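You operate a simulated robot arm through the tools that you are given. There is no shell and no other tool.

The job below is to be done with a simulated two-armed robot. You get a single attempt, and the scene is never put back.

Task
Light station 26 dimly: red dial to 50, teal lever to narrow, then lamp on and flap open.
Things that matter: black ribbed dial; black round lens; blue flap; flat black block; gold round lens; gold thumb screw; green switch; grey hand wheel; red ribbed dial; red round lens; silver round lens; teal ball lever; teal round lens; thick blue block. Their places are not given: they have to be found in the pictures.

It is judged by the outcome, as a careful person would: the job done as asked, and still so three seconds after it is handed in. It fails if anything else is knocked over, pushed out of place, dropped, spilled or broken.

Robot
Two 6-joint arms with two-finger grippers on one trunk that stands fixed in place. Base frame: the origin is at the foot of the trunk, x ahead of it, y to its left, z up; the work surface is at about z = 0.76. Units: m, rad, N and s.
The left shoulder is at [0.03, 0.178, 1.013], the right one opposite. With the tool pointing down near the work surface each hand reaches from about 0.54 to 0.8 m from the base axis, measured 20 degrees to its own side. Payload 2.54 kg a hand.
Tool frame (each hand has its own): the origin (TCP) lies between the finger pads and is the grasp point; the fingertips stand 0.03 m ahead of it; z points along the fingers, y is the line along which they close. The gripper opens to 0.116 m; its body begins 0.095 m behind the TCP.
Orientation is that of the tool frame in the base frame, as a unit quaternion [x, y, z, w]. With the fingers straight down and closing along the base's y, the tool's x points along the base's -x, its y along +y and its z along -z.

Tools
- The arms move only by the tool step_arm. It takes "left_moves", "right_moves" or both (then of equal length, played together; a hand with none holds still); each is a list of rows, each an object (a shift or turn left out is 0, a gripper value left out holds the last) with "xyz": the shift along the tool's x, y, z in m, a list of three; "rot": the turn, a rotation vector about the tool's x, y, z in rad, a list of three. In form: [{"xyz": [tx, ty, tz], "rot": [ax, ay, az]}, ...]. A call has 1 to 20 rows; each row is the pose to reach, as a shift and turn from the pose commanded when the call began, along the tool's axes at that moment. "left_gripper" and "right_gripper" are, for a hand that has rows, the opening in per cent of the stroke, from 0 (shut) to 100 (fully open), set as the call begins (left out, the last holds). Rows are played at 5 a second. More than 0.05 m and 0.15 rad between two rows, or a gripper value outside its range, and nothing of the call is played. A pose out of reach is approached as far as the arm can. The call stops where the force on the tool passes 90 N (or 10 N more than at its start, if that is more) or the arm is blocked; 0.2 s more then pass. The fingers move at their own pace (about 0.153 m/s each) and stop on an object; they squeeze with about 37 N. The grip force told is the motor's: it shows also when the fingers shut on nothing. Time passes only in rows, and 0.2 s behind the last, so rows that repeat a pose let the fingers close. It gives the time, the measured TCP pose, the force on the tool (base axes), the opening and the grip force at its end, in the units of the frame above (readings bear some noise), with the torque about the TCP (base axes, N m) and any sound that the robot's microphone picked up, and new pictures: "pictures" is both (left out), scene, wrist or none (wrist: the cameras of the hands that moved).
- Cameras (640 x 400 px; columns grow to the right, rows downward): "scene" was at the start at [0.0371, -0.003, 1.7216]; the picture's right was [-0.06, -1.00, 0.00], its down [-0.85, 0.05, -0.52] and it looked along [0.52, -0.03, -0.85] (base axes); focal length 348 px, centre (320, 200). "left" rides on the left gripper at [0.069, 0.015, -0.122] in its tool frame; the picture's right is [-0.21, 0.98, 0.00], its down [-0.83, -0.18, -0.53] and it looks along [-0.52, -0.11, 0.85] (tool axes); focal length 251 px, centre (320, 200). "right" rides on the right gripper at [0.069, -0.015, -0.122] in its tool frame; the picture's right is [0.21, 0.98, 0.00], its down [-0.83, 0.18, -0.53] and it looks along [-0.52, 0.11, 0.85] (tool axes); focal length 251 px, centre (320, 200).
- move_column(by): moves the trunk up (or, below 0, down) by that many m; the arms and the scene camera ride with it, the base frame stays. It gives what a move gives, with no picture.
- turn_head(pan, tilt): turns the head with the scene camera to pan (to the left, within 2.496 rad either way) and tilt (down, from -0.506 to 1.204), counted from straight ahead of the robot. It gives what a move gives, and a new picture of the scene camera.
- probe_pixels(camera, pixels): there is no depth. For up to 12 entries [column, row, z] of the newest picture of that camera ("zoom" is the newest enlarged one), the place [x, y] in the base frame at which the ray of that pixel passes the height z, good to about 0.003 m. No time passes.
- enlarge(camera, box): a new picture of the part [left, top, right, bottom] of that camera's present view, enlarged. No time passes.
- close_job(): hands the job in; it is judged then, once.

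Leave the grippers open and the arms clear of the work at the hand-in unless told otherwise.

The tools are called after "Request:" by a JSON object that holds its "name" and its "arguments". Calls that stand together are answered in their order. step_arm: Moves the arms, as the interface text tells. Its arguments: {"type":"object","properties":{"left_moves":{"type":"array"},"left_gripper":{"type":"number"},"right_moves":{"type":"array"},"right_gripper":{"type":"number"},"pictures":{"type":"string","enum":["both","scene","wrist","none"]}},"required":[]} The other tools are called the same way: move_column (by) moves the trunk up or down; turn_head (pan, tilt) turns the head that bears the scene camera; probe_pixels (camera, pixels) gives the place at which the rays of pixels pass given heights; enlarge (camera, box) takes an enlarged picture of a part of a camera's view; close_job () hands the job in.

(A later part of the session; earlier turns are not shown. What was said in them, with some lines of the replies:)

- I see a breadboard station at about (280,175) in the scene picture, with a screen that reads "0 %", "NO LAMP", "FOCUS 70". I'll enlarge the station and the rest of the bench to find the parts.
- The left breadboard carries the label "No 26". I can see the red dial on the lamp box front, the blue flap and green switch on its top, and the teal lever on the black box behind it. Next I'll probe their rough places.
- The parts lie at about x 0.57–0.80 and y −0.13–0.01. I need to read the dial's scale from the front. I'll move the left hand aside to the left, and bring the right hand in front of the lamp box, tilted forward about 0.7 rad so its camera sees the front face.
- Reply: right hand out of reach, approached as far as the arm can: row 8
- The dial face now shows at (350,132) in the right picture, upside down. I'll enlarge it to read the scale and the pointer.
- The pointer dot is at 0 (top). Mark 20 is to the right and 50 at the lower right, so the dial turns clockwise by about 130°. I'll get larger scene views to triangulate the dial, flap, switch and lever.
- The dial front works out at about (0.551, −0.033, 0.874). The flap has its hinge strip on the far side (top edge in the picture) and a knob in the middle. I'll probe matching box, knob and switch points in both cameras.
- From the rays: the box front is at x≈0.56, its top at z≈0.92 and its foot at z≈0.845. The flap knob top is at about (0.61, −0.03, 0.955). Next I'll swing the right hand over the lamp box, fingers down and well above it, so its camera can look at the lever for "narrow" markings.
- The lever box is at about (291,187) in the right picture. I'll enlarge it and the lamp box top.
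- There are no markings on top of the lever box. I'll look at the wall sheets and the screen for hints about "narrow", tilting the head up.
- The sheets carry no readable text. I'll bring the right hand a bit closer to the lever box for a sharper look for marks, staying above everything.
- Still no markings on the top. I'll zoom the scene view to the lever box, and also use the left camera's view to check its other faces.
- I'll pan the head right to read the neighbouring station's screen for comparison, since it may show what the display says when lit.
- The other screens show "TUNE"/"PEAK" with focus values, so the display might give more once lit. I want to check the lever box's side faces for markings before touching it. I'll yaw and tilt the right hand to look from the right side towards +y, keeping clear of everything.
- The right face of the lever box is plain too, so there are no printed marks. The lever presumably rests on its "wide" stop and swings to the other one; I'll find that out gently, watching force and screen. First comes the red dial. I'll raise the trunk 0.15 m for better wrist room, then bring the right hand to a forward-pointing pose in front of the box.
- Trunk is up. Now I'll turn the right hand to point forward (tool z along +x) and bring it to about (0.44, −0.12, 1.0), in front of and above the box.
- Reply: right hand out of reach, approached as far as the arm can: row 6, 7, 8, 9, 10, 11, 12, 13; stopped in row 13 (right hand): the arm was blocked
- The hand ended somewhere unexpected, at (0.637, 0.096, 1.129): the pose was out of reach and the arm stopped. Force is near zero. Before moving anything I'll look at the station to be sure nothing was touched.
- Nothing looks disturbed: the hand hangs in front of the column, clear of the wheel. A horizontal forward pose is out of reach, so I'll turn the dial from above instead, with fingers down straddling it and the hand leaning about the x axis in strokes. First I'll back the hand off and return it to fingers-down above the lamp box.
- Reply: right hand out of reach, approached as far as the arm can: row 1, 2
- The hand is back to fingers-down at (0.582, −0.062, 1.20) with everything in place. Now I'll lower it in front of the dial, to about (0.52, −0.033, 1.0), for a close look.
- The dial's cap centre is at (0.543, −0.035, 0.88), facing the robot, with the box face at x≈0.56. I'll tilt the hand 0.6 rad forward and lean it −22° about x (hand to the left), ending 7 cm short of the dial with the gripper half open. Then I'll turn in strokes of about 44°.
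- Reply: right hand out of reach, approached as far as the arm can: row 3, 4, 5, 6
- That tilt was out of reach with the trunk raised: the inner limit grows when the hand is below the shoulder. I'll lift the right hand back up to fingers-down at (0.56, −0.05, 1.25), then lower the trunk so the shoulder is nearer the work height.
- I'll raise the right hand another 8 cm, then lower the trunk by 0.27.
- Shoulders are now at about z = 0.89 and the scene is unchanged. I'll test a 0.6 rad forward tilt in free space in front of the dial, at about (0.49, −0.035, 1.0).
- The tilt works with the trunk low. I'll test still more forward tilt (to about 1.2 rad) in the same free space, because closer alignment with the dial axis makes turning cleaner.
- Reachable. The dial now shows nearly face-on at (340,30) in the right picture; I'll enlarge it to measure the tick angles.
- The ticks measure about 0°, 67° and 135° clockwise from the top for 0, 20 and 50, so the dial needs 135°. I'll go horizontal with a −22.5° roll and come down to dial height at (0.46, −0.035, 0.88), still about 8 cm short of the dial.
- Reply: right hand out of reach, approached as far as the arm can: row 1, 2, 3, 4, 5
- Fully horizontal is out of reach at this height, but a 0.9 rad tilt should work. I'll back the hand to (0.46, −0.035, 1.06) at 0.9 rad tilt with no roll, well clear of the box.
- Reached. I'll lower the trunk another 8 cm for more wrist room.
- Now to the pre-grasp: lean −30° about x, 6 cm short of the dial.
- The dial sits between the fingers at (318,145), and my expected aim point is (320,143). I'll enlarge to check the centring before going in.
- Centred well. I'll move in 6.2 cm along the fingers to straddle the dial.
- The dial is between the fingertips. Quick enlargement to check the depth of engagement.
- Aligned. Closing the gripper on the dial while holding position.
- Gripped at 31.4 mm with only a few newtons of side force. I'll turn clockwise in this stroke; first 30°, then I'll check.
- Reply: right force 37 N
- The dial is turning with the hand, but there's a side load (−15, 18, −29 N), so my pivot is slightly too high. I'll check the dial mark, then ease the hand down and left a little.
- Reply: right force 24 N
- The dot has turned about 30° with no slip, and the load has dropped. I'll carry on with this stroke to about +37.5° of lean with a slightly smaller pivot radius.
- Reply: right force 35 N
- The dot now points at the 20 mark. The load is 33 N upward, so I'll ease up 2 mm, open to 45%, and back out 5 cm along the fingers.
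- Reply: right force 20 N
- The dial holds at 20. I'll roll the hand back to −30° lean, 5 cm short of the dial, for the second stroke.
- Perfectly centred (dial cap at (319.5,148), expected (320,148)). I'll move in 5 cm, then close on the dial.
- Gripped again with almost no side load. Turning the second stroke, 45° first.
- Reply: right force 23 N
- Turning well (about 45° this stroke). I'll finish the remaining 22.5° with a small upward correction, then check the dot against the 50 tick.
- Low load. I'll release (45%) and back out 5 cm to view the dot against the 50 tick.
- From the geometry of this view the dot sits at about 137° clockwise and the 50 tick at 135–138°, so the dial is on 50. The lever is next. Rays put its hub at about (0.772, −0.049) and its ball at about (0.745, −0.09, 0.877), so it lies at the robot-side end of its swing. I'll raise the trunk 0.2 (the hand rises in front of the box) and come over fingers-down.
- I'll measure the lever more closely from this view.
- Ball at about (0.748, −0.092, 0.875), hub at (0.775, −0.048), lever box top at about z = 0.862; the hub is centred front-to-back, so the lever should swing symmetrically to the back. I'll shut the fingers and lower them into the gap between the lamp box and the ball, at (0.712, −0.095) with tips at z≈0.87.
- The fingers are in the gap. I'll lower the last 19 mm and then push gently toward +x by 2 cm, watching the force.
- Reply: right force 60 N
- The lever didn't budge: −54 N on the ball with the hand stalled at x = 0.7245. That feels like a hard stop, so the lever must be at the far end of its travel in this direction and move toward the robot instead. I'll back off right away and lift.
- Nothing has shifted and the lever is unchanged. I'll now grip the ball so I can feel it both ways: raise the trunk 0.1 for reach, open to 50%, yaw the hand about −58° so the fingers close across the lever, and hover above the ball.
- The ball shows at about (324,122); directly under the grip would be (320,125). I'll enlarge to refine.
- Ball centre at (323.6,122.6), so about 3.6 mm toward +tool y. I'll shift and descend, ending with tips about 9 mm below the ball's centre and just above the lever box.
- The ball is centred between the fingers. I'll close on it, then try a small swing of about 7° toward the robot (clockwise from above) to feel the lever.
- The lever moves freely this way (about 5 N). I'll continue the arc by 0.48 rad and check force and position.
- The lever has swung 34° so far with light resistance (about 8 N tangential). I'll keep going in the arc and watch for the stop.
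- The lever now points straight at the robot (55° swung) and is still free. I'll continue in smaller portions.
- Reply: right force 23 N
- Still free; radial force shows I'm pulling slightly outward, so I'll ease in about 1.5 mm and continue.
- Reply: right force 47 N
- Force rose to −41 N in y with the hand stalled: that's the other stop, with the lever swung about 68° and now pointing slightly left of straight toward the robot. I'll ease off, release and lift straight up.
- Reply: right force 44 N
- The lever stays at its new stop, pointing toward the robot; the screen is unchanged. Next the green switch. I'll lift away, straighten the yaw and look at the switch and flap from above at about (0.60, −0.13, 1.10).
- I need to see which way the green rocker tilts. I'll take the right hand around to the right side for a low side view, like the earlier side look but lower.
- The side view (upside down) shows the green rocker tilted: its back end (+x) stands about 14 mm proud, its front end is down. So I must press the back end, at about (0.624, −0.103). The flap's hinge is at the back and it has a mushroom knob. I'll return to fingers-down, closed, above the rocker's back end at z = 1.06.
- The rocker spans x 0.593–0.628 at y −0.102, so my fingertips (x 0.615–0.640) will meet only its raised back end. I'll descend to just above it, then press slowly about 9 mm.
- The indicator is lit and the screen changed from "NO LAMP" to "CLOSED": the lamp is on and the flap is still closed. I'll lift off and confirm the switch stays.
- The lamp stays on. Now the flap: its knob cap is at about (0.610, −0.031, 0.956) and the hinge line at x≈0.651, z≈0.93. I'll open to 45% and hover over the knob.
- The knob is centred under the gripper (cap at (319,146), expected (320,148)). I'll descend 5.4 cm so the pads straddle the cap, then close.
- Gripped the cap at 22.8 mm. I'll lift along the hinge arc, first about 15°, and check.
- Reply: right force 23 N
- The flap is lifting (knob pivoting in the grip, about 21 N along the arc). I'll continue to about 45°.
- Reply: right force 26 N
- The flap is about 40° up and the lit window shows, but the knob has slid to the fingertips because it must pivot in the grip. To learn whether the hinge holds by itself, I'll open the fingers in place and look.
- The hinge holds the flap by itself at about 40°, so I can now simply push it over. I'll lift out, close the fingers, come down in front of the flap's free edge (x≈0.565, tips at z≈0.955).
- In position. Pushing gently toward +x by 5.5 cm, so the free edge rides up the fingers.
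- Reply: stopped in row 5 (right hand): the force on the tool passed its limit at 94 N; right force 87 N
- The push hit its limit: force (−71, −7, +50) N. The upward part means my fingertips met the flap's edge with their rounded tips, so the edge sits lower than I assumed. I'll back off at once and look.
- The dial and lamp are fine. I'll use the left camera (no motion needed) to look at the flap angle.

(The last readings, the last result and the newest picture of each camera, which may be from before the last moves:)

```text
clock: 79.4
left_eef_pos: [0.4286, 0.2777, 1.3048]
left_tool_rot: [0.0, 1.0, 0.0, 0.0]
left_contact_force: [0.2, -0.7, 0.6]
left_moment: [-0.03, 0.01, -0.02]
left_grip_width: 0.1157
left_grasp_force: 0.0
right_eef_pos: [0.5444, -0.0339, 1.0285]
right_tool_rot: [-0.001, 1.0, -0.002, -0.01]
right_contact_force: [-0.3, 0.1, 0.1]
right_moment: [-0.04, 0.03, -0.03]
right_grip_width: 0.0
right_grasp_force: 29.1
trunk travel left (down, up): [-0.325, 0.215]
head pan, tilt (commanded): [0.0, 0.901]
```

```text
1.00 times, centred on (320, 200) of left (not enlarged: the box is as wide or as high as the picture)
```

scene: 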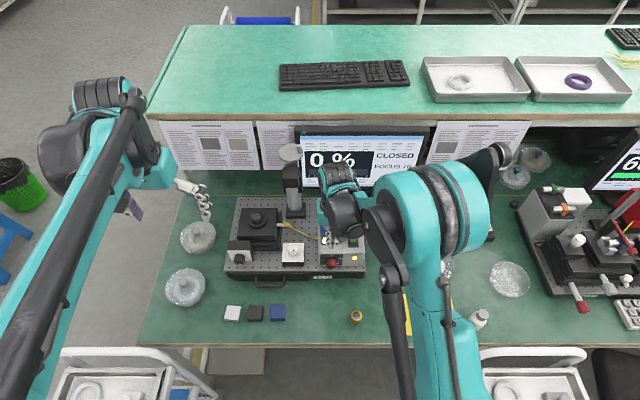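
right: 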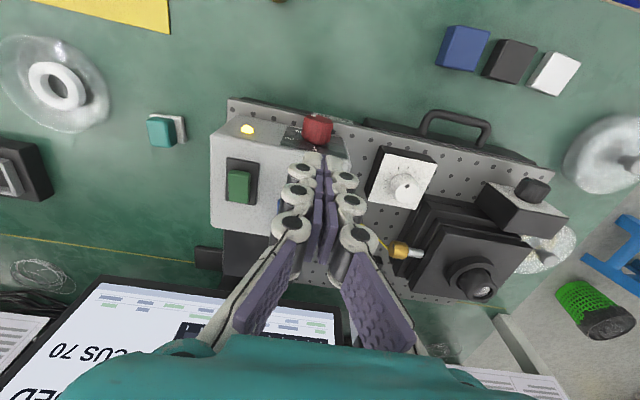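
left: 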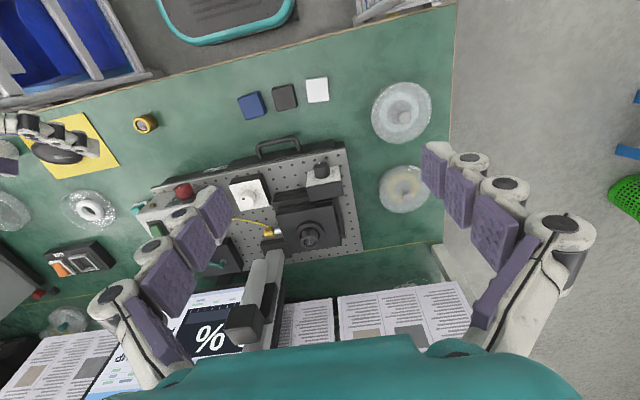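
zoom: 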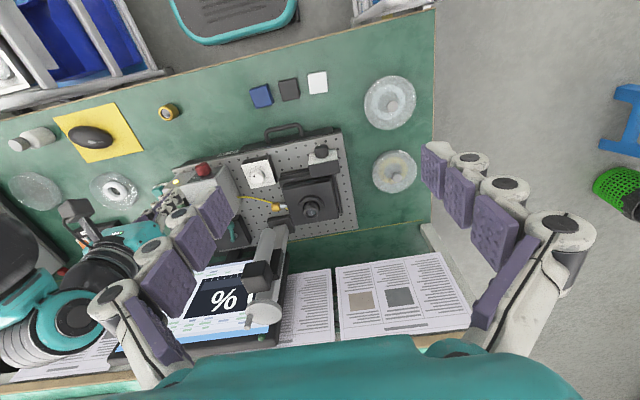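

The left hand's own finger hides the flap. I'll move the left hand to an observing pose on the left of the station, high at (0.56, 0.16, 1.08), looking toward −y, so I can watch the flap from the side while pushing.

Request:
{"name": "step_arm", "arguments": {"left_moves": [{"xyz": [-0.011, -0.01, 0.019], "rot": [0.039, -0.039, 0.127]}, {"xyz": [-0.022, -0.02, 0.0375], "rot": [0.078, -0.078, 0.253]}, {"xyz": [-0.033, -0.03, 0.056], "rot": [0.117, -0.117, 0.38]}, {"xyz": [-0.044, -0.039, 0.075], "rot": [0.157, -0.157, 0.506]}, {"xyz": [-0.055, -0.049, 0.094], "rot": [0.196, -0.196, 0.633]}, {"xyz": [-0.066, -0.059, 0.1125], "rot": [0.235, -0.235, 0.76]}, {"xyz": [-0.076, -0.069, 0.131], "rot": [0.274, -0.274, 0.886]}, {"xyz": [-0.087, -0.079, 0.15], "rot": [0.313, -0.313, 1.013]}, {"xyz": [-0.098, -0.089, 0.169], "rot": [0.353, -0.353, 1.139]}, {"xyz": [-0.109, -0.098, 0.1875], "rot": [0.392, -0.392, 1.266]}, {"xyz": [-0.12, -0.108, 0.206], "rot": [0.431, -0.431, 1.392]}, {"xyz": [-0.131, -0.118, 0.225], "rot": [0.47, -0.47, 1.519]}], "pictures": "both"}}

```text
clock: 82.0
left_eef_pos: [0.5592, 0.1599, 1.082]
left_tool_rot: [0.676, 0.675, -0.21, 0.209]
left_contact_force: [0.5, -0.6, -0.4]
left_moment: [-0.03, 0.0, -0.02]
left_grip_width: 0.116
left_grasp_force: 0.1
right_eef_pos: [0.5453, -0.033, 1.0264]
right_tool_rot: [0.0, 1.0, -0.001, -0.011]
right_contact_force: [0.5, -0.4, 0.1]
right_moment: [-0.04, 0.04, -0.03]
right_grip_width: 0.0
right_grasp_force: 28.3
trunk travel left (down, up): [-0.325, 0.215]
head pan, tilt (commanded): [0.0, 0.901]
```

scene: 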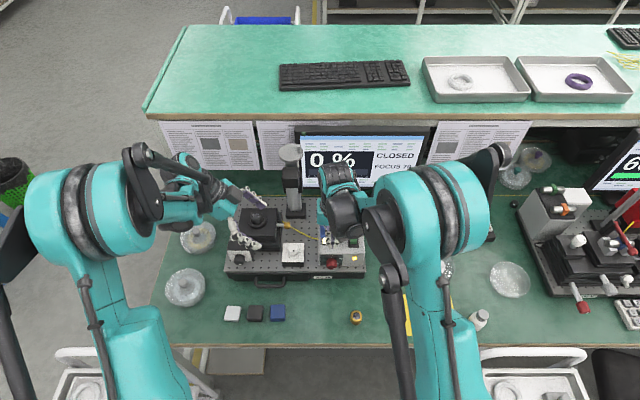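
left: 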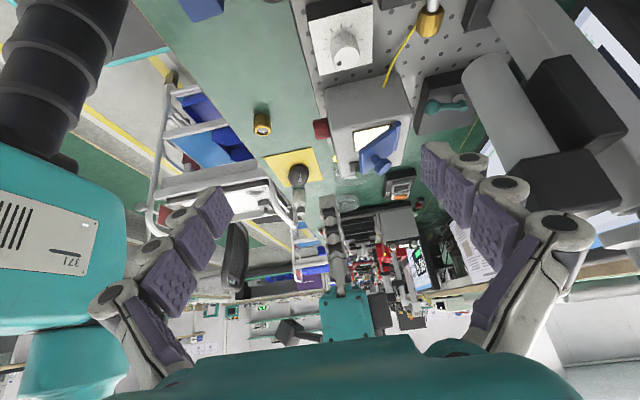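

Request:
{"name": "enlarge", "arguments": {"camera": "left", "box": [300, 70, 440, 220]}}

Request:
{"name": "enlarge", "arguments": {"camera": "left", "box": [340, 110, 420, 190]}}

```text
2.67 times, centred on (370, 145) of left
```

zoom: 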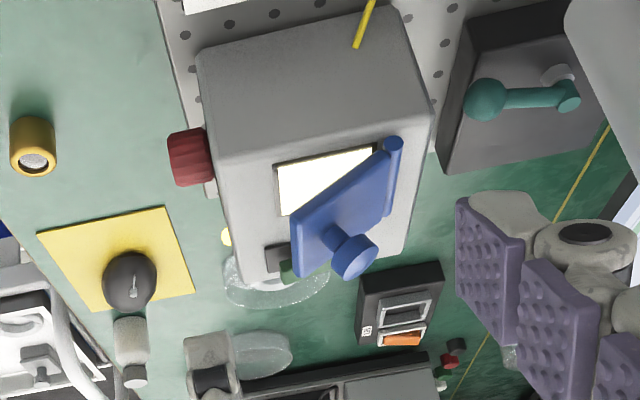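

```text
5.00 times, centred on (380, 150) of left
```

zoom: 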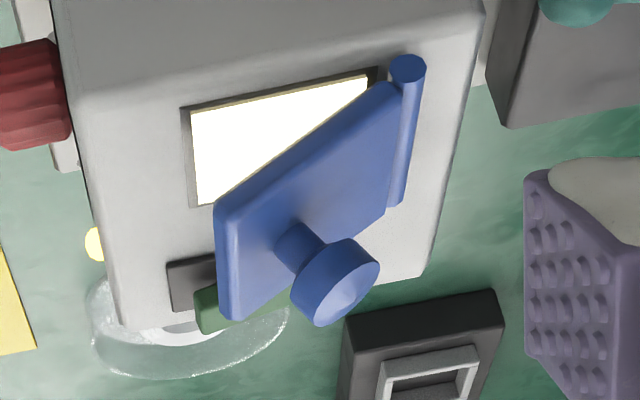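

Now I have a clear side view: the flap stands at about 30°, its free edge at roughly (0.597, z 0.962). I'll lower the closed fingers so the tips are at z≈0.938, below the edge, then push +x gently.

Request:
{"name": "step_arm", "arguments": {"right_moves": [{"xyz": [0, 0, 0.03]}, {"xyz": [0, 0, 0.058]}, {"xyz": [-0.015, 0, 0.058]}, {"xyz": [-0.03, 0, 0.058]}, {"xyz": [-0.04, 0, 0.058]}], "pictures": "both"}}

Request:
{"name": "enlarge", "arguments": {"camera": "left", "box": [300, 70, 440, 220]}}

```text
clock: 83.2
left_eef_pos: [0.5575, 0.1604, 1.0826]
left_tool_rot: [0.675, 0.676, -0.209, 0.209]
left_contact_force: [0.3, -0.2, -0.3]
left_moment: [0.03, 0.01, 0.0]
left_grip_width: 0.116
left_grasp_force: 0.1
right_eef_pos: [0.5843, -0.0329, 0.9703]
right_tool_rot: [0.001, 1.0, -0.002, -0.011]
right_contact_force: [-0.6, -0.4, 0.2]
right_moment: [-0.01, 0.0, -0.05]
right_grip_width: 0.0001
right_grasp_force: 28.9
trunk travel left (down, up): [-0.325, 0.215]
head pan, tilt (commanded): [0.0, 0.901]
```

scene: 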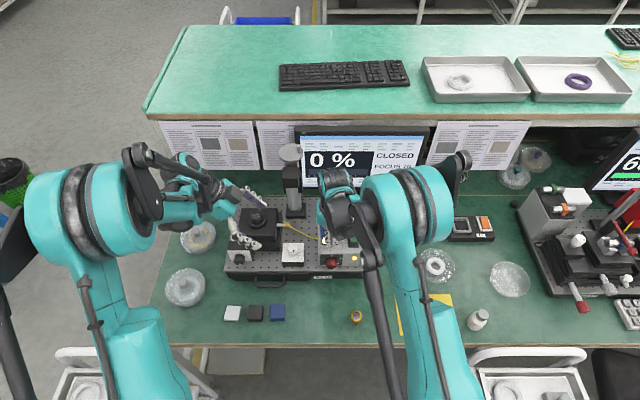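
right: 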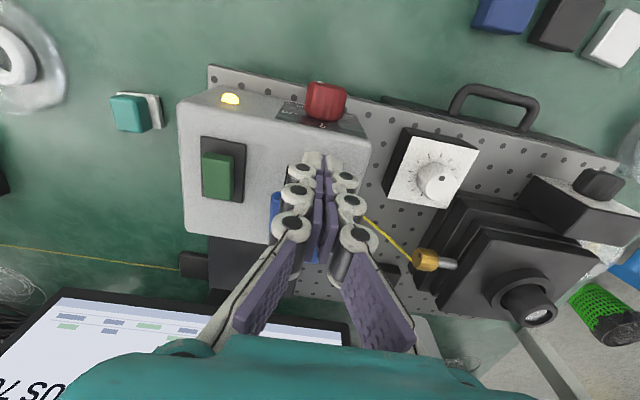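

```text
2.67 times, centred on (370, 145) of left
```

zoom: 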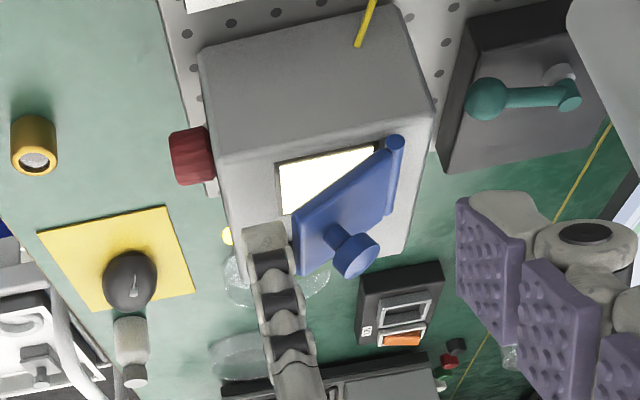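

The fingers stand just in front of the flap's edge, tips below it. Pushing +x by 2.4 cm.

Request:
{"name": "step_arm", "arguments": {"right_moves": [{"xyz": [-0.006, 0, 0]}, {"xyz": [-0.012, 0, 0]}, {"xyz": [-0.018, 0, 0]}, {"xyz": [-0.024, 0, 0]}], "pictures": "both"}}

Request:
{"name": "enlarge", "arguments": {"camera": "left", "box": [300, 70, 440, 220]}}

```text
clock: 84.2
left_eef_pos: [0.5503, 0.1604, 1.0865]
left_tool_rot: [0.676, 0.675, -0.206, 0.211]
left_contact_force: [-0.7, -0.8, -0.6]
left_moment: [-0.01, -0.01, 0.0]
left_grip_width: 0.1162
left_grasp_force: 0.0
right_eef_pos: [0.6021, -0.0331, 0.974]
right_tool_rot: [-0.001, 1.0, -0.001, -0.009]
right_contact_force: [-34.8, -1.5, 37.8]
right_moment: [0.17, -0.45, -0.16]
right_grip_width: 0.0059
right_grasp_force: 28.7
trunk travel left (down, up): [-0.325, 0.215]
head pan, tilt (commanded): [0.0, 0.901]
```

scene: 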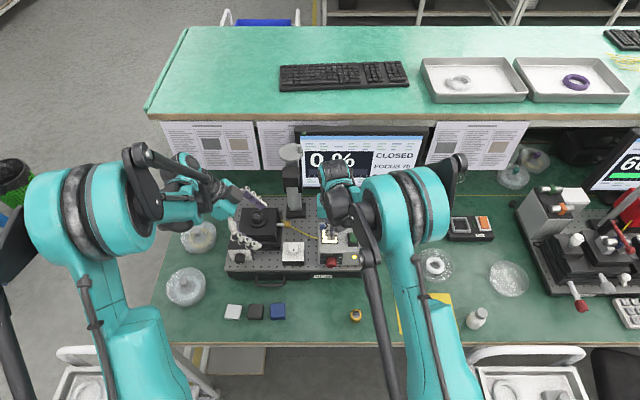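
right: 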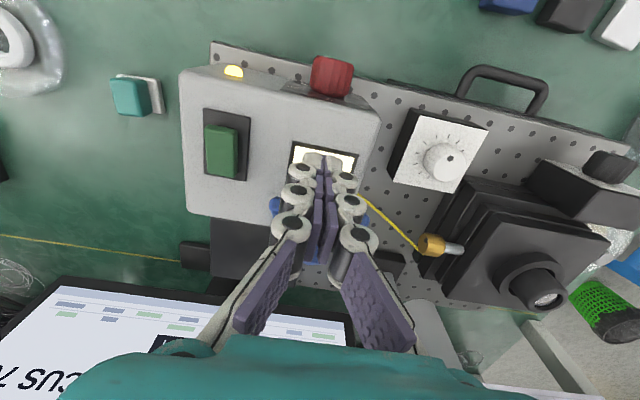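

```text
2.67 times, centred on (370, 145) of left
```

zoom: 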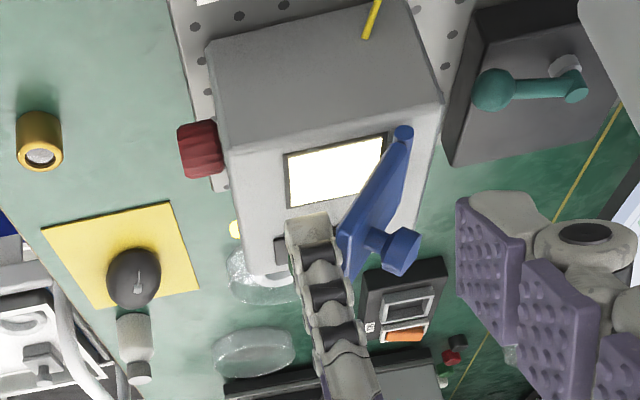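

The flap is rising, about 50° now, with moderate force. I'll continue pushing with a slight rise to follow the edge.

Request:
{"name": "step_arm", "arguments": {"right_moves": [{"xyz": [-0.008, 0, -0.004]}, {"xyz": [-0.016, 0, -0.007]}, {"xyz": [-0.024, 0, -0.01]}, {"xyz": [-0.03, 0, -0.012]}], "pictures": "both"}}

Request:
{"name": "enlarge", "arguments": {"camera": "left", "box": [300, 70, 440, 220]}}

```text
clock: 85.3
left_eef_pos: [0.5531, 0.1606, 1.0852]
left_tool_rot: [0.676, 0.675, -0.207, 0.211]
left_contact_force: [0.9, 0.5, -0.4]
left_moment: [0.02, 0.06, -0.03]
left_grip_width: 0.1159
left_grasp_force: 0.1
right_eef_pos: [0.633, -0.0337, 0.9894]
right_tool_rot: [0.0, 1.0, -0.001, -0.008]
right_contact_force: [-14.5, 1.1, 74.0]
right_moment: [0.03, -0.7, 0.03]
right_grip_width: 0.0061
right_grasp_force: 28.6
trunk travel left (down, up): [-0.325, 0.215]
head pan, tilt (commanded): [0.0, 0.901]
stopped in row 4 (right hand): the force on the tool passed its limit at 92 N (the readings are from after the stop); the commanded pose is now the measured one
```

scene: 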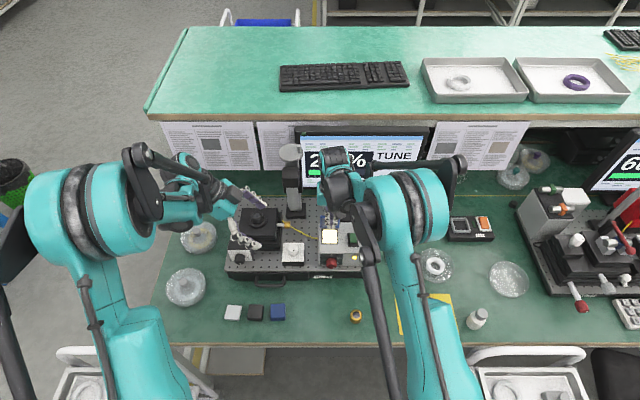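
right: 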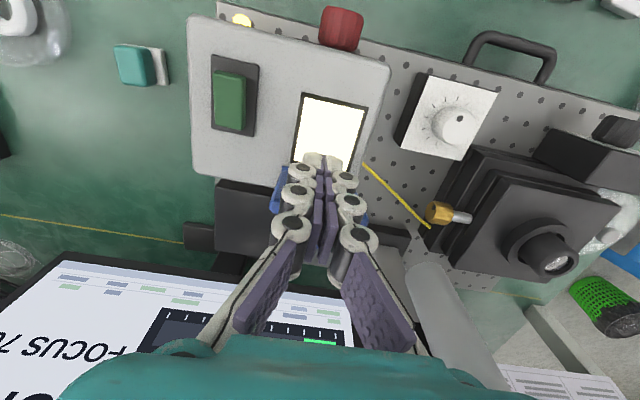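

```text
2.67 times, centred on (370, 145) of left
```

zoom: 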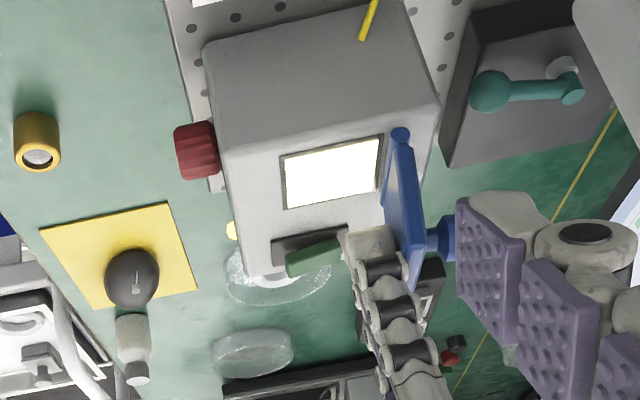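

The flap is nearly upright and the screen now reads "2_ % … TUNE": light is passing. The force limit tripped because the edge caught under a finger knuckle. I'll back off a little and look again.

Request:
{"name": "step_arm", "arguments": {"right_moves": [{"xyz": [0.01, 0, 0]}, {"xyz": [0.03, 0, 0]}, {"xyz": [0.045, 0, -0.01]}], "pictures": "both"}}

Request:
{"name": "enlarge", "arguments": {"camera": "left", "box": [300, 70, 440, 220]}}

Request:
{"name": "enlarge", "arguments": {"camera": "scene", "box": [290, 120, 450, 200]}}

```text
clock: 86.1
left_eef_pos: [0.5563, 0.1589, 1.0832]
left_tool_rot: [0.675, 0.676, -0.208, 0.21]
left_contact_force: [-0.4, -0.2, 0.5]
left_moment: [0.03, -0.02, 0.02]
left_grip_width: 0.1161
left_grasp_force: 0.0
right_eef_pos: [0.5929, -0.0336, 0.9947]
right_tool_rot: [0.001, 1.0, -0.001, -0.009]
right_contact_force: [-0.7, -0.2, 0.2]
right_moment: [0.0, -0.06, -0.03]
right_grip_width: 0.0
right_grasp_force: 28.0
trunk travel left (down, up): [-0.325, 0.215]
head pan, tilt (commanded): [0.0, 0.901]
```

scene: 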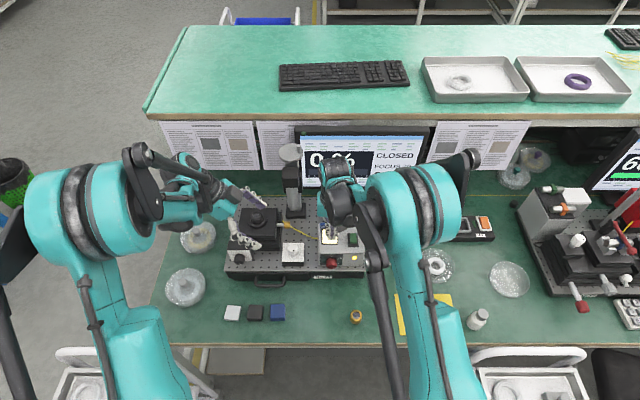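
right: 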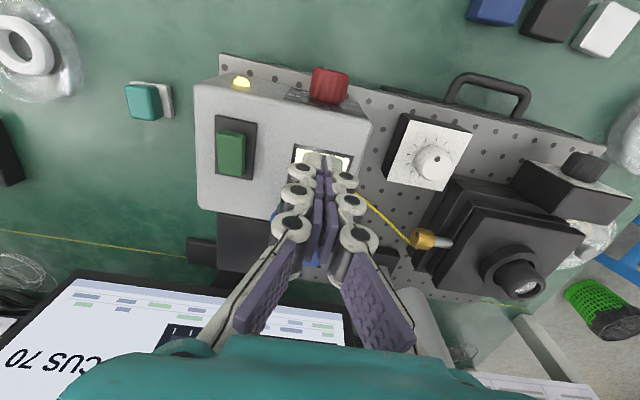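

```text
2.67 times, centred on (370, 145) of left
```

zoom: 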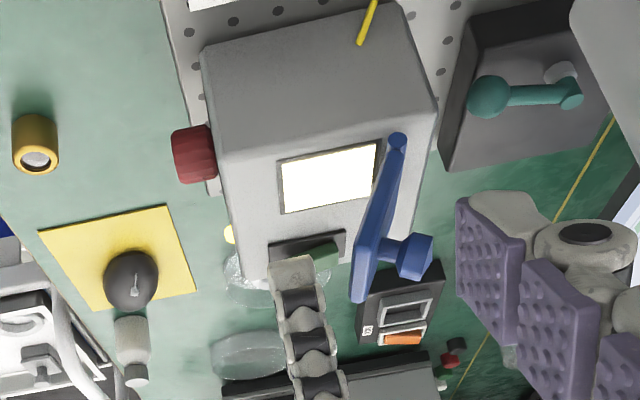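

```text
4.00 times, centred on (370, 160) of scene
```

zoom: 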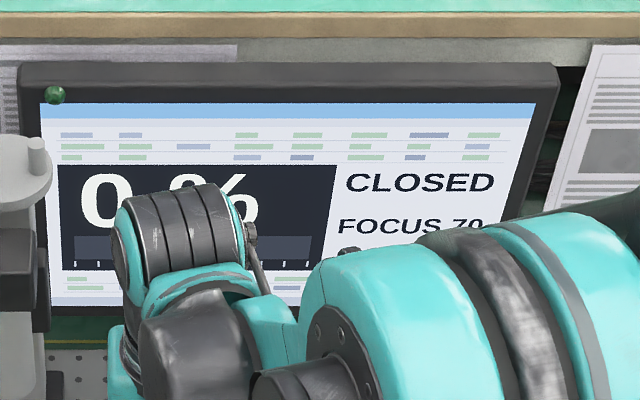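

After backing away the flap settled at about 70° and the screen went back to "CLOSED", so it must go past upright. I'll push higher this time, with tips at z≈0.972 so only the smooth fingertips touch near the edge.

Request:
{"name": "step_arm", "arguments": {"right_moves": [{"xyz": [-0.01, 0, -0.008]}, {"xyz": [-0.022, 0, -0.008]}, {"xyz": [-0.03, 0, -0.008]}, {"xyz": [-0.038, 0, -0.008]}, {"xyz": [-0.046, 0, -0.009]}, {"xyz": [-0.053, 0, -0.01]}], "pictures": "both"}}

Request:
{"name": "enlarge", "arguments": {"camera": "left", "box": [300, 70, 440, 220]}}

```text
clock: 87.5
left_eef_pos: [0.5591, 0.1596, 1.0816]
left_tool_rot: [0.675, 0.676, -0.209, 0.21]
left_contact_force: [0.4, 0.6, 0.3]
left_moment: [0.04, 0.01, -0.04]
left_grip_width: 0.116
left_grasp_force: 0.1
right_eef_pos: [0.647, -0.0345, 1.001]
right_tool_rot: [0.0, 1.0, -0.001, -0.01]
right_contact_force: [0.5, 0.1, 0.1]
right_moment: [0.0, 0.04, 0.01]
right_grip_width: 0.0
right_grasp_force: 28.6
trunk travel left (down, up): [-0.325, 0.215]
head pan, tilt (commanded): [0.0, 0.901]
```

scene: 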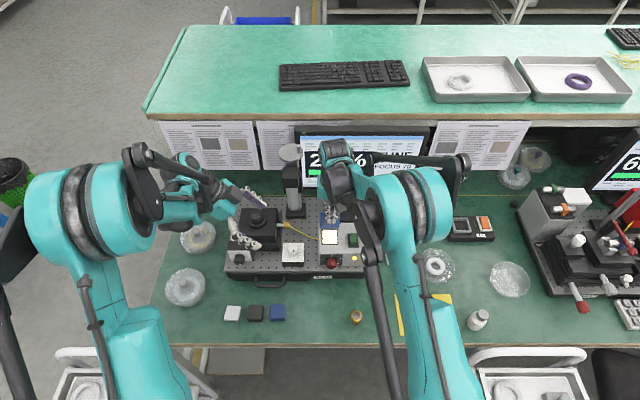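
right: 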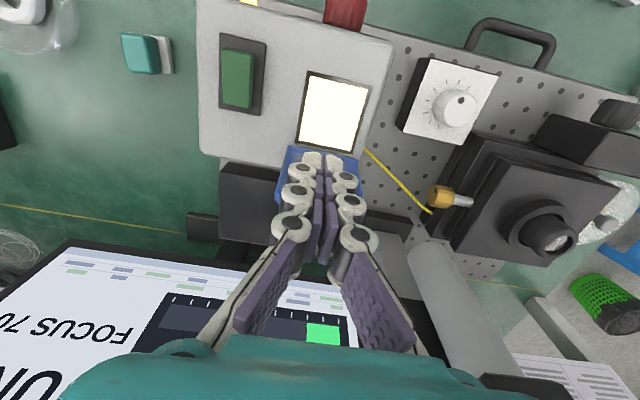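

```text
2.67 times, centred on (370, 145) of left
```

zoom: 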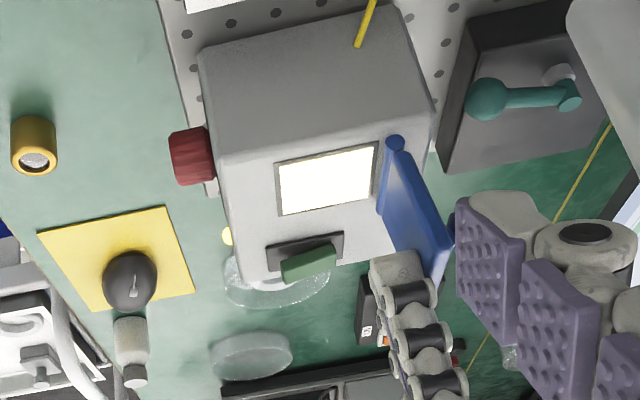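

The flap has gone over past upright and rests there with no force on the hand; the screen shows TUNE again. I'll back the hand off and lift it clear, then check.

Request:
{"name": "step_arm", "arguments": {"right_moves": [{"xyz": [0.02, 0, -0.01]}, {"xyz": [0.05, -0.01, -0.03]}, {"xyz": [0.07, -0.04, -0.06]}, {"xyz": [0.08, -0.08, -0.09]}, {"xyz": [0.08, -0.12, -0.11]}], "right_gripper": 0, "pictures": "both"}}

Request:
{"name": "enlarge", "arguments": {"camera": "left", "box": [300, 70, 440, 220]}}

Request:
{"name": "enlarge", "arguments": {"camera": "scene", "box": [280, 110, 440, 270]}}

```text
refused: row 4 steps farther than a row can; nothing moved
```

```text
2.67 times, centred on (370, 145) of left
```

zoom: 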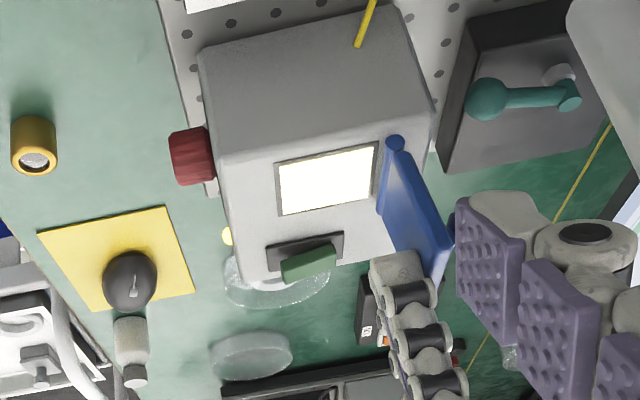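

```text
2.50 times, centred on (360, 190) of scene
```

zoom: 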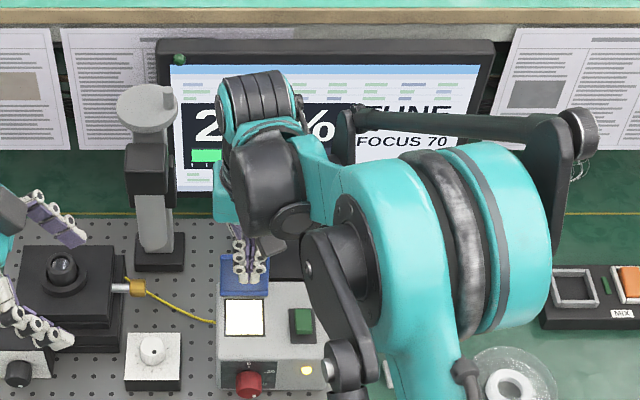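

One row was too long a step; nothing moved. Repeating with smaller steps.

Request:
{"name": "step_arm", "arguments": {"right_moves": [{"xyz": [0.02, 0, -0.01]}, {"xyz": [0.045, 0, -0.03]}, {"xyz": [0.06, -0.02, -0.055]}, {"xyz": [0.07, -0.05, -0.08]}, {"xyz": [0.08, -0.08, -0.1]}, {"xyz": [0.08, -0.12, -0.11]}], "pictures": "both"}}

Request:
{"name": "enlarge", "arguments": {"camera": "left", "box": [300, 70, 440, 220]}}

Request:
{"name": "enlarge", "arguments": {"camera": "scene", "box": [280, 110, 440, 270]}}

```text
clock: 88.9
left_eef_pos: [0.5593, 0.1576, 1.0824]
left_tool_rot: [0.675, 0.677, -0.208, 0.208]
left_contact_force: [0.5, -0.3, -0.9]
left_moment: [0.0, 0.04, -0.03]
left_grip_width: 0.1159
left_grasp_force: 0.1
right_eef_pos: [0.5679, -0.1536, 1.1152]
right_tool_rot: [0.0, 1.0, 0.0, -0.01]
right_contact_force: [-0.3, 0.1, -0.5]
right_moment: [0.03, -0.01, -0.02]
right_grip_width: 0.0
right_grasp_force: 28.2
trunk travel left (down, up): [-0.325, 0.215]
head pan, tilt (commanded): [0.0, 0.901]
```

scene: 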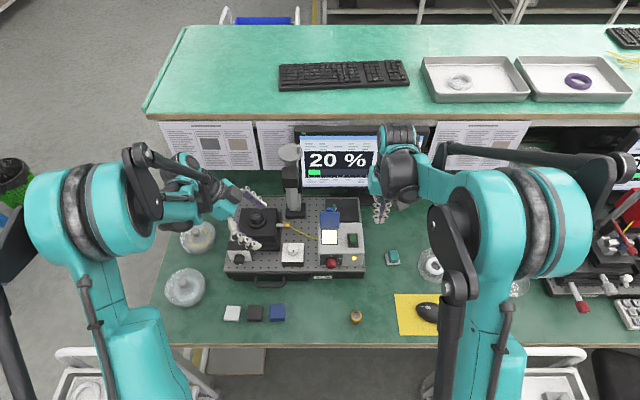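
right: 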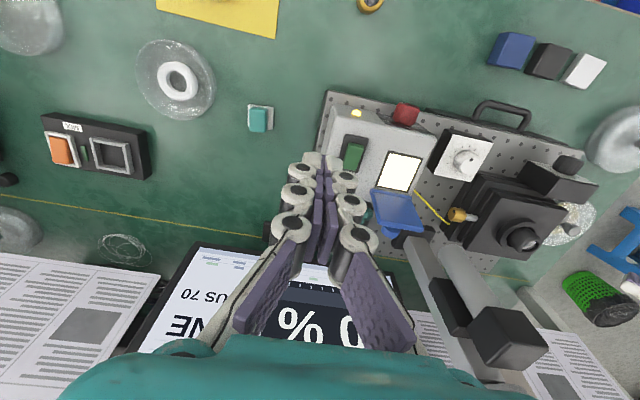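

```text
2.67 times, centred on (370, 145) of left
```

zoom: 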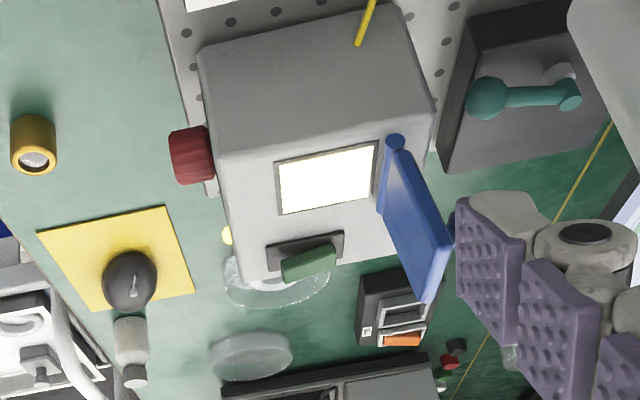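

```text
2.50 times, centred on (360, 190) of scene
```

zoom: 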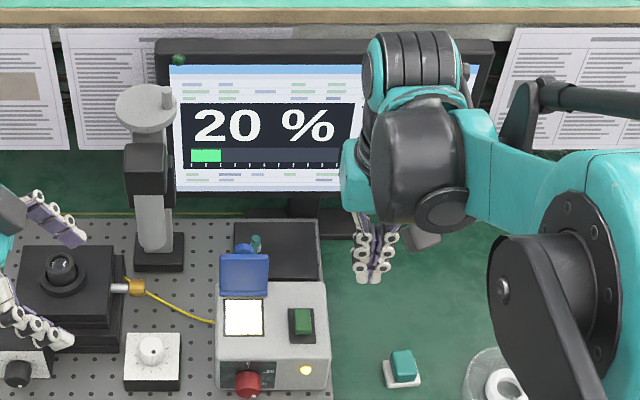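

The flap rests open past upright and the screen reads "20 %". I'll move the right hand further aside so the whole screen and station are visible.

Request:
{"name": "step_arm", "arguments": {"right_moves": [{"xyz": [0.03, -0.035, -0.015]}, {"xyz": [0.06, -0.07, -0.03]}, {"xyz": [0.09, -0.105, -0.045]}, {"xyz": [0.12, -0.14, -0.06]}], "right_gripper": 100, "pictures": "both"}}

Request:
{"name": "enlarge", "arguments": {"camera": "scene", "box": [280, 120, 460, 200]}}

Request:
{"name": "enlarge", "arguments": {"camera": "scene", "box": [300, 190, 380, 280]}}

```text
clock: 89.9
left_eef_pos: [0.5569, 0.1595, 1.0831]
left_tool_rot: [0.676, 0.676, -0.208, 0.209]
left_contact_force: [0.0, -0.2, 0.8]
left_moment: [0.02, -0.03, 0.04]
left_grip_width: 0.1161
left_grasp_force: 0.1
right_eef_pos: [0.4477, -0.295, 1.1762]
right_tool_rot: [0.001, 1.0, 0.0, -0.01]
right_contact_force: [0.2, 0.0, 0.6]
right_moment: [0.02, -0.06, 0.0]
right_grip_width: 0.1162
right_grasp_force: 0.2
trunk travel left (down, up): [-0.325, 0.215]
head pan, tilt (commanded): [0.0, 0.901]
```

scene: 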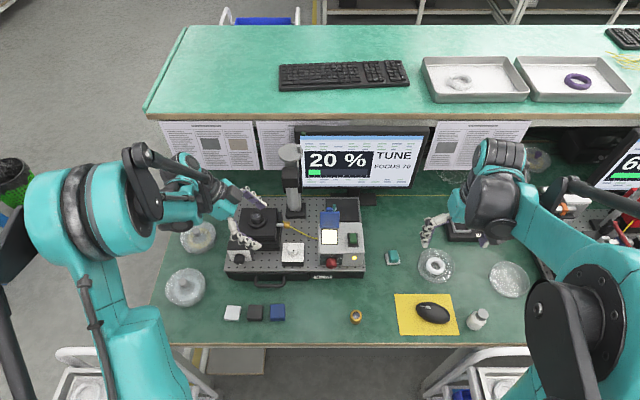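
right: 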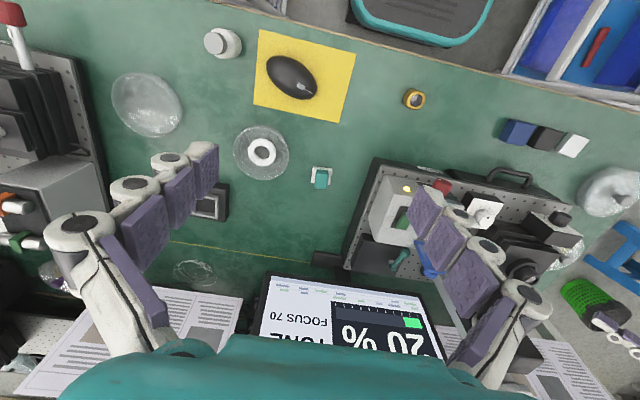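

```text
3.56 times, centred on (370, 160) of scene
```

zoom: 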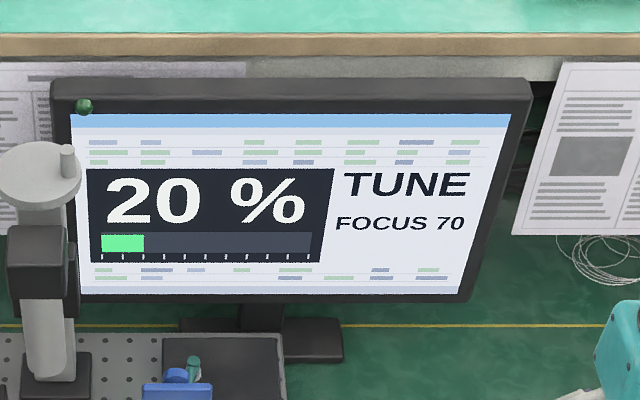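

```text
4.44 times, centred on (340, 235) of scene
```

zoom: 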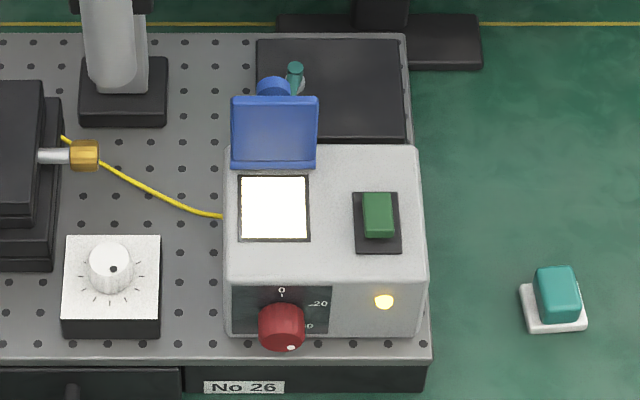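

The whole screen now reads "20 %, TUNE, FOCUS 70". The lamp indicator is lit, the flap is open past upright, the rocker is on, the dial's dot is at the lower right (50), and the lever is at its new stop. I'll bring the left hand back clear of the station the way it came, and then do a last check.

Request:
{"name": "step_arm", "arguments": {"left_moves": [{"xyz": [-0.0023, -0.0109, -0.0208], "rot": [-0.039, 0.039, -0.127]}, {"xyz": [-0.0047, -0.0218, -0.0416], "rot": [-0.078, 0.078, -0.253]}, {"xyz": [-0.007, -0.0328, -0.0625], "rot": [-0.117, 0.117, -0.38]}, {"xyz": [-0.0094, -0.0437, -0.0833], "rot": [-0.157, 0.157, -0.506]}, {"xyz": [-0.0117, -0.0546, -0.1041], "rot": [-0.196, 0.196, -0.633]}, {"xyz": [-0.0141, -0.0655, -0.1249], "rot": [-0.235, 0.235, -0.76]}, {"xyz": [-0.0164, -0.0764, -0.1457], "rot": [-0.274, 0.274, -0.886]}, {"xyz": [-0.0187, -0.0873, -0.1665], "rot": [-0.313, 0.313, -1.013]}, {"xyz": [-0.0211, -0.0983, -0.1874], "rot": [-0.353, 0.353, -1.139]}, {"xyz": [-0.0234, -0.1092, -0.2082], "rot": [-0.392, 0.392, -1.266]}, {"xyz": [-0.0258, -0.1201, -0.229], "rot": [-0.431, 0.431, -1.392]}, {"xyz": [-0.0281, -0.131, -0.2498], "rot": [-0.47, 0.47, -1.519]}], "left_gripper": 100, "pictures": "both"}}

Request:
{"name": "enlarge", "arguments": {"camera": "scene", "box": [220, 180, 380, 300]}}

Request:
{"name": "enlarge", "arguments": {"camera": "scene", "box": [310, 185, 380, 275]}}

```text
clock: 92.5
left_eef_pos: [0.4265, 0.2788, 1.3061]
left_tool_rot: [-0.002, 1.0, 0.001, 0.0]
left_contact_force: [0.1, -0.1, 0.2]
left_moment: [0.01, -0.01, 0.0]
left_grip_width: 0.1157
left_grasp_force: 0.0
right_eef_pos: [0.4491, -0.295, 1.1769]
right_tool_rot: [0.0, 1.0, -0.001, -0.011]
right_contact_force: [-0.6, -0.1, 0.2]
right_moment: [-0.01, -0.06, -0.02]
right_grip_width: 0.1158
right_grasp_force: 0.1
trunk travel left (down, up): [-0.325, 0.215]
head pan, tilt (commanded): [0.0, 0.901]
```

scene: 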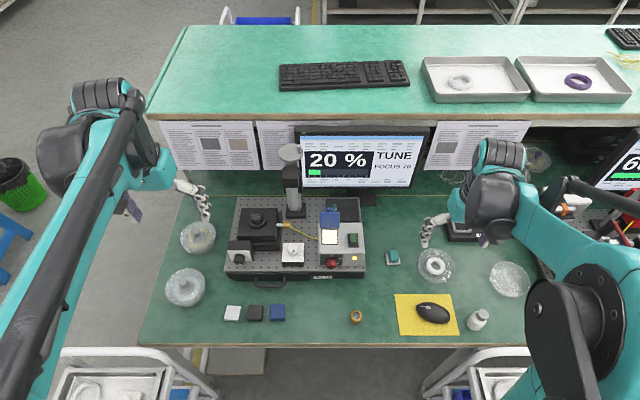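
left: 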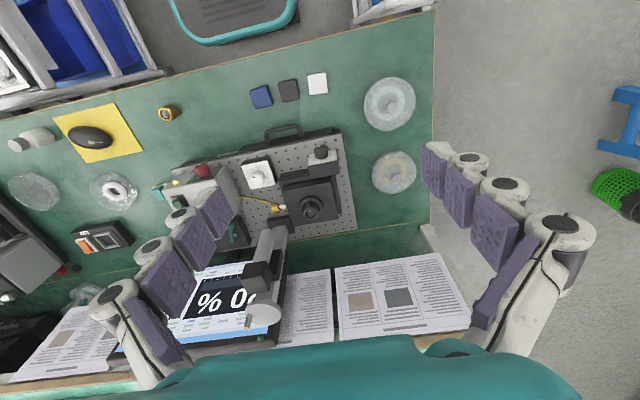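

```text
3.33 times, centred on (300, 240) of scene
```

zoom: 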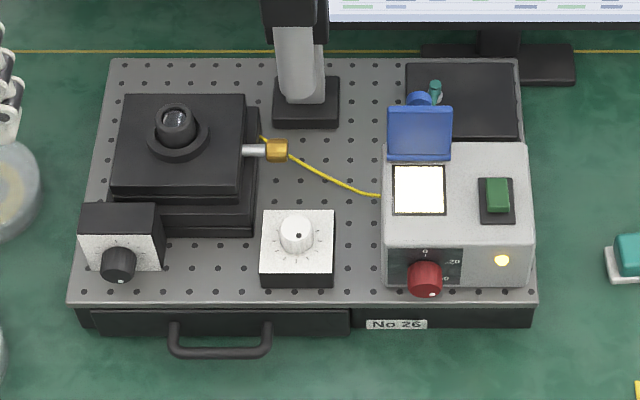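

```text
4.44 times, centred on (345, 230) of scene
```

zoom: 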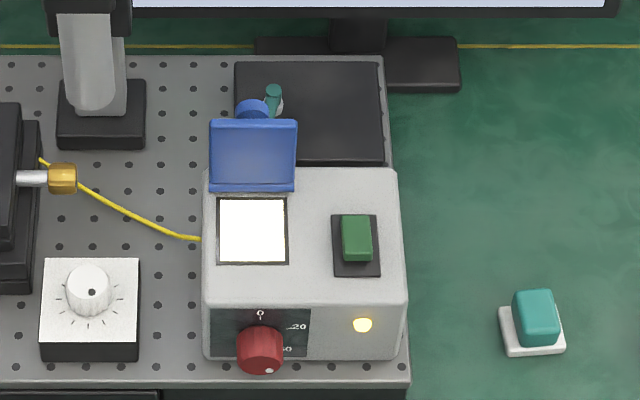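

Everything stands as asked: dial on 50, lever at its far stop, lamp lit, flap open, and the other parts in their places. One last zoom on the dial from the right camera and on the rest of the bench before handing in.

Request:
{"name": "enlarge", "arguments": {"camera": "right", "box": [360, 150, 520, 290]}}

Request:
{"name": "enlarge", "arguments": {"camera": "scene", "box": [140, 200, 560, 350]}}

```text
2.86 times, centred on (440, 220) of right
```

zoom: 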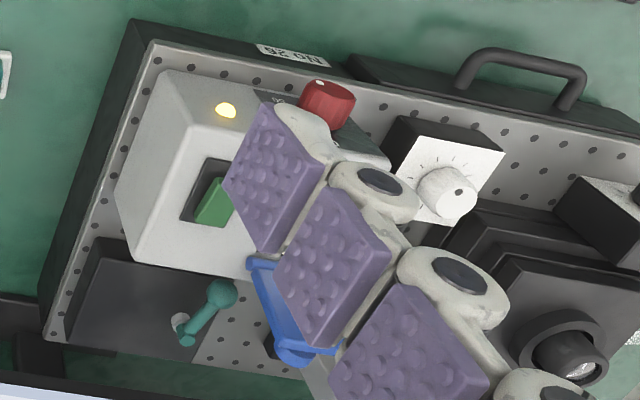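

```text
1.52 times, centred on (350, 275) of scene
```

zoom: 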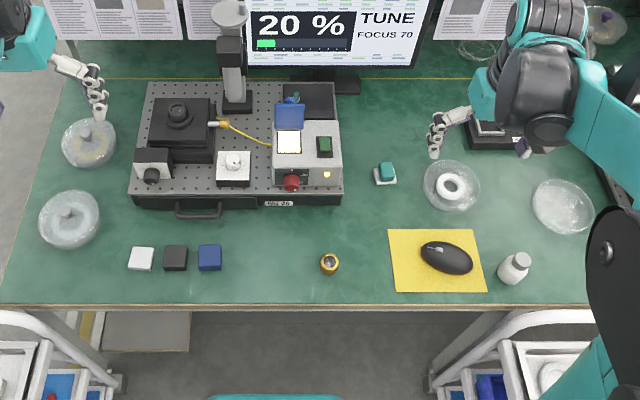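

The close views confirm it: the dot is on the 50 side, the lever is at its stop, the lamp is lit, the flap is open, the screen is steady at 20 %, and nothing on the bench has been disturbed. Both grippers are open and clear. Handing in.

Request:
{"name": "close_job", "arguments": {}}

```text
The job is handed in.
```

I set station 26 as asked and handed it in. The one thing I couldn't confirm is that the lever's new position is "narrow".

- **Red dial:** turned from 0 to 50. In the close-up its dot lined up with the 50 mark to within about 3°.
- **Teal lever:** swung about 68° from the stop it started on to its other stop. The lever box has no markings I could see. I took the starting position to be "wide", because the job asked for a change. The 20 % reading is lower than the dial's 50, which fits a narrow setting but doesn't prove it.
- **Lamp:** switched on after the dial and lever were set. Its indicator is lit.
- **Flap:** pushed past upright, where it rests on its own. Two pushes tripped the 90 N force limit when my fingers caught its edge; I backed off both times and saw no damage.

Before hand-in the screen read "20 %, TUNE, FOCUS 70". In the last pictures everything else at the station and on the bench was in its place. Both grippers were open and the arms were clear.
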